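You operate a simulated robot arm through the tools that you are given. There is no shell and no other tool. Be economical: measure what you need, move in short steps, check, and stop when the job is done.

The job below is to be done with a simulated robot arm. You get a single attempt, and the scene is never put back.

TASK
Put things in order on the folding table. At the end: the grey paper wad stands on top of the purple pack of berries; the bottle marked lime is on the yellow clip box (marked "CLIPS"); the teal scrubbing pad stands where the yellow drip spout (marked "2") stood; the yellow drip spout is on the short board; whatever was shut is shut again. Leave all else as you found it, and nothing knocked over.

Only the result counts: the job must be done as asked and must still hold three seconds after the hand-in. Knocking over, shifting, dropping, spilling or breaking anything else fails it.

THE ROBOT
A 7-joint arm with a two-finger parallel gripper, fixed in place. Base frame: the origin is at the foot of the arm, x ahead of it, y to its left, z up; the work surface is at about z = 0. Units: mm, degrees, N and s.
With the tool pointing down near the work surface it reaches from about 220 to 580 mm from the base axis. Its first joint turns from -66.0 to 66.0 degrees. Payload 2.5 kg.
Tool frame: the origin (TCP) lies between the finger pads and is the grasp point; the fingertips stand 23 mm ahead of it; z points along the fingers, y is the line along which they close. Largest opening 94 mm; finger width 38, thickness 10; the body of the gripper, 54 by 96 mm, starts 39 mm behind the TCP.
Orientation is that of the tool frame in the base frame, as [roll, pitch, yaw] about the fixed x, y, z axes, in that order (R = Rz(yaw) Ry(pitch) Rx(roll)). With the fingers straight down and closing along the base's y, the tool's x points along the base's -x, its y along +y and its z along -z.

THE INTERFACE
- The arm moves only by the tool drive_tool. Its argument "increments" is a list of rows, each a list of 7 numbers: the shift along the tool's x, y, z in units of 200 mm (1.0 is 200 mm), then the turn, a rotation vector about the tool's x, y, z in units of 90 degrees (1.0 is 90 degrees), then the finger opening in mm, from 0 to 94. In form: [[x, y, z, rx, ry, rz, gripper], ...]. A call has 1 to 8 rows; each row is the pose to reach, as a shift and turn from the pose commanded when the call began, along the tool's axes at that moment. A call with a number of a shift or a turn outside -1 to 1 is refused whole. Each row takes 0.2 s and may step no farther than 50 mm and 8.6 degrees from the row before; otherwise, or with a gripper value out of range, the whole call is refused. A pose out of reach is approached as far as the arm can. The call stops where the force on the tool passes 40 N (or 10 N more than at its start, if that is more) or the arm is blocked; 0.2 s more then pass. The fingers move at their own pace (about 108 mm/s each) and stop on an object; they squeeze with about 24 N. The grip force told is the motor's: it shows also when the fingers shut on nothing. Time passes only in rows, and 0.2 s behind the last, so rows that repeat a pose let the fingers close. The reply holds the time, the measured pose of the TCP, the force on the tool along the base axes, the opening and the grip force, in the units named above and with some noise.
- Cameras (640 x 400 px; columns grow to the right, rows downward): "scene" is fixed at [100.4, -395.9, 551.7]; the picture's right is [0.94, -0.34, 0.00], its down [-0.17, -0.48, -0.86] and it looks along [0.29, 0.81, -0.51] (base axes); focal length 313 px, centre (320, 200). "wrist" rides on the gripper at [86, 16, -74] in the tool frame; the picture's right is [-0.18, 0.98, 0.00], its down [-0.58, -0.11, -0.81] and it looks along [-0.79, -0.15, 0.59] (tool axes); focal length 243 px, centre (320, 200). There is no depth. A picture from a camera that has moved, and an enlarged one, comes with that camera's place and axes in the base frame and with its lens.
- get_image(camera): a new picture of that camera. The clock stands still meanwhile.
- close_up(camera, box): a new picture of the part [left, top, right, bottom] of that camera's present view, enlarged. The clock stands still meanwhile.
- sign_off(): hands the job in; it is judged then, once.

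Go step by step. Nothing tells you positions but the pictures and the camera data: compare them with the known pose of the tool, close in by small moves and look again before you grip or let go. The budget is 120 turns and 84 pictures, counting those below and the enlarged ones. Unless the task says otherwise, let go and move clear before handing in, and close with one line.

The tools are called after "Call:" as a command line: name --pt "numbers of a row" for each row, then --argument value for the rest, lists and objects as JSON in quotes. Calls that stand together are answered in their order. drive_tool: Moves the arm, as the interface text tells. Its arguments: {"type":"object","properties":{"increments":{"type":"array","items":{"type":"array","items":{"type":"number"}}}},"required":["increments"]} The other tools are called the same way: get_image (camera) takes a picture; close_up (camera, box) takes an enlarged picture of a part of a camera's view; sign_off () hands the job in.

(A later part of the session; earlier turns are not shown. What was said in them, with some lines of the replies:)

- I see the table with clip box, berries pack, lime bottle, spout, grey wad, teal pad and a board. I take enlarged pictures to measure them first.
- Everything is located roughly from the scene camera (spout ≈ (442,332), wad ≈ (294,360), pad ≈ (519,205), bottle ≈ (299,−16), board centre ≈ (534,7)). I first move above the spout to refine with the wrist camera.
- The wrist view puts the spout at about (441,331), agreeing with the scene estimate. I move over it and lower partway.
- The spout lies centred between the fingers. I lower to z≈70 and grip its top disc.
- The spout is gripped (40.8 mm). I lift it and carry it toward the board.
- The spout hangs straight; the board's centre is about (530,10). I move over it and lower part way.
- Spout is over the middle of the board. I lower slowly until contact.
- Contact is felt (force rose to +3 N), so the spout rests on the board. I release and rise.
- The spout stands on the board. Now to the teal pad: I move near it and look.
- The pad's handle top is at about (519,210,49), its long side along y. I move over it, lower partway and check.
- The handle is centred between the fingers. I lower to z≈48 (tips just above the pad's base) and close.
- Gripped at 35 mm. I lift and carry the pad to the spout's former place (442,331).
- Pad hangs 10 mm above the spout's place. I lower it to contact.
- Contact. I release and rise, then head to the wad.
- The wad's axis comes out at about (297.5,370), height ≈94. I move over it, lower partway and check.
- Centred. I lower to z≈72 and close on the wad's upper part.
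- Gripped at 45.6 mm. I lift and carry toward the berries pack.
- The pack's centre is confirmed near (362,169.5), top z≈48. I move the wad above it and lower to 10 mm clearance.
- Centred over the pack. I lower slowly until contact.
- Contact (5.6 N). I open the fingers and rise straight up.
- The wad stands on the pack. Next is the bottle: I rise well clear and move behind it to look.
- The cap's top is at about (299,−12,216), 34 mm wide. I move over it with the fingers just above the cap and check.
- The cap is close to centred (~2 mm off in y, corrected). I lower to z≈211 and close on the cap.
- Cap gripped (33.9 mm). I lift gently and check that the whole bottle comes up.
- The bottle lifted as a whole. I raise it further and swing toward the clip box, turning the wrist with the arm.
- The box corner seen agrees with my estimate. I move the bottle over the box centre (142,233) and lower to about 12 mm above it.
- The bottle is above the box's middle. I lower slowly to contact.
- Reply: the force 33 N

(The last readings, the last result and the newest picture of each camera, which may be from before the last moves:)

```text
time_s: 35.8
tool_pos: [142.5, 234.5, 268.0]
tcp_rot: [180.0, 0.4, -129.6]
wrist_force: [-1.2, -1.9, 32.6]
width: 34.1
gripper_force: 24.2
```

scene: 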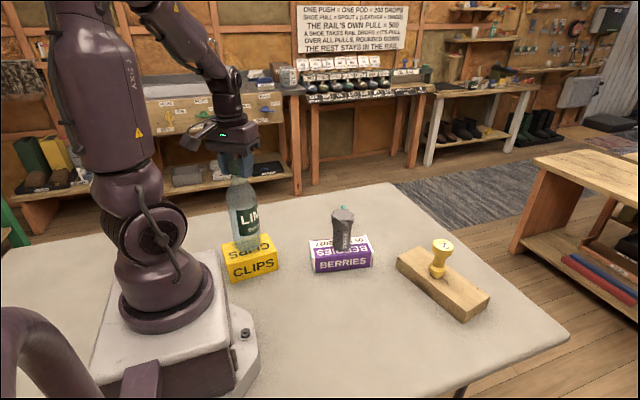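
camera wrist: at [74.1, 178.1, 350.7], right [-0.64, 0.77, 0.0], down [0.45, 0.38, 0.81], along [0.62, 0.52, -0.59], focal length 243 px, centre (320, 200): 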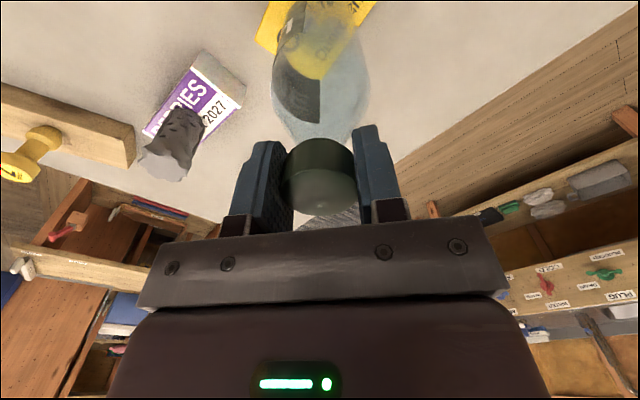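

Firm contact at z≈268; I back off a couple of millimetres to relieve the force.

Call:
drive_tool --pt "0 0 -0.006 0 0 0 24" --pt "0 0 -0.01 0 0 0 24"

Call:
close_up --camera "scene" --box '[170, 140, 330, 300]'

```text
time_s: 36.4
tool_pos: [141.6, 233.6, 267.1]
tcp_rot: [-180.0, 0.0, -129.6]
wrist_force: [1.2, 1.8, 14.5]
width: 34.2
gripper_force: 24.0
```

```text
2.50 times, centred on (250, 220) of scene
camera zoom: at [100.3, -395.9, 551.6], right [0.94, -0.34, 0.0], down [-0.17, -0.48, -0.86], along [0.29, 0.81, -0.51], focal length 783 px, centre (495, 150)
```

zoom: 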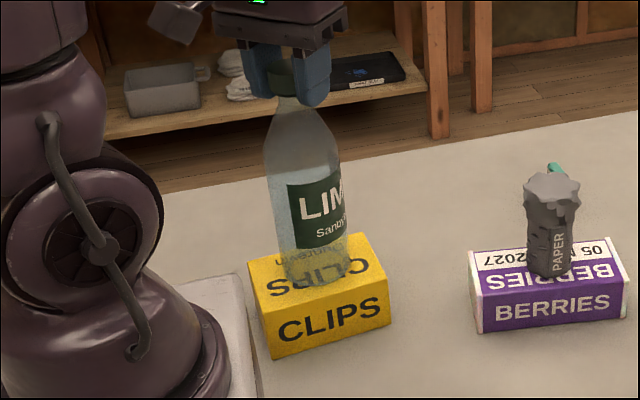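

Still 14 N of pressing; I ease up a little more, then check the force.

Call:
drive_tool --pt "0 0 -0.004 0 0 0 24" --pt "0 0 -0.007 0 0 0 24" --pt "0 0 -0.007 0 0 0 24"

```text
time_s: 37.2
tool_pos: [141.4, 232.8, 268.6]
tcp_rot: [-179.9, -0.2, -129.6]
wrist_force: [-0.6, -0.5, 1.1]
width: 33.8
gripper_force: 23.8
```

Force is near zero with the bottle resting. I open the fingers gradually and rise straight up.

Call:
drive_tool --pt "0 0 0 0 0 0 40" --pt "0 0 0 0 0 0 60" --pt "0 0 0 0 0 0 80" --pt "0 0 -0.05 0 0 0 80" --pt "0 0 -0.2 0 0 0 80" --pt "0 0 -0.4 0 0 0 80" --pt "0 0 -0.5 0 0 0 80"

Call:
get_image --camera "scene"

Call:
close_up --camera "scene" --box '[170, 140, 330, 300]'

```text
time_s: 38.8
tool_pos: [141.5, 231.9, 367.8]
tcp_rot: [179.9, 0.0, -129.7]
wrist_force: [-0.3, -0.7, 0.2]
width: 80.0
gripper_force: 0.0
```

```text
37 pictures are left
```

scene: 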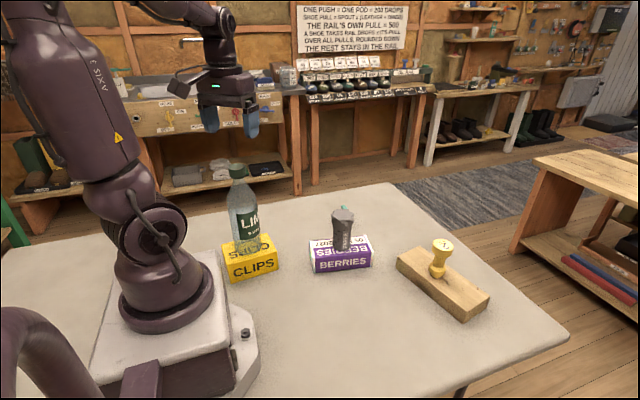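

```text
2.50 times, centred on (250, 220) of scene
camera zoom: at [100.3, -395.9, 551.7], right [0.94, -0.34, 0.0], down [-0.17, -0.48, -0.86], along [0.29, 0.81, -0.51], focal length 783 px, centre (495, 150)
```

zoom: 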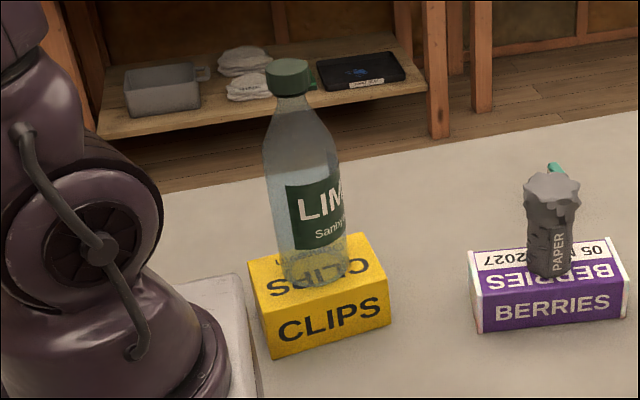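

All four items stand in their places, the bottle is capped and nothing is knocked over. The gripper is clear, so I hand in.

Call:
sign_off

```text
The job is handed in.
```

The job is handed in. The wad is on the berries pack, the lime bottle on the clip box, the teal pad where the spout stood and the spout on the board. Nothing was knocked over, and the bottle still has its cap on.
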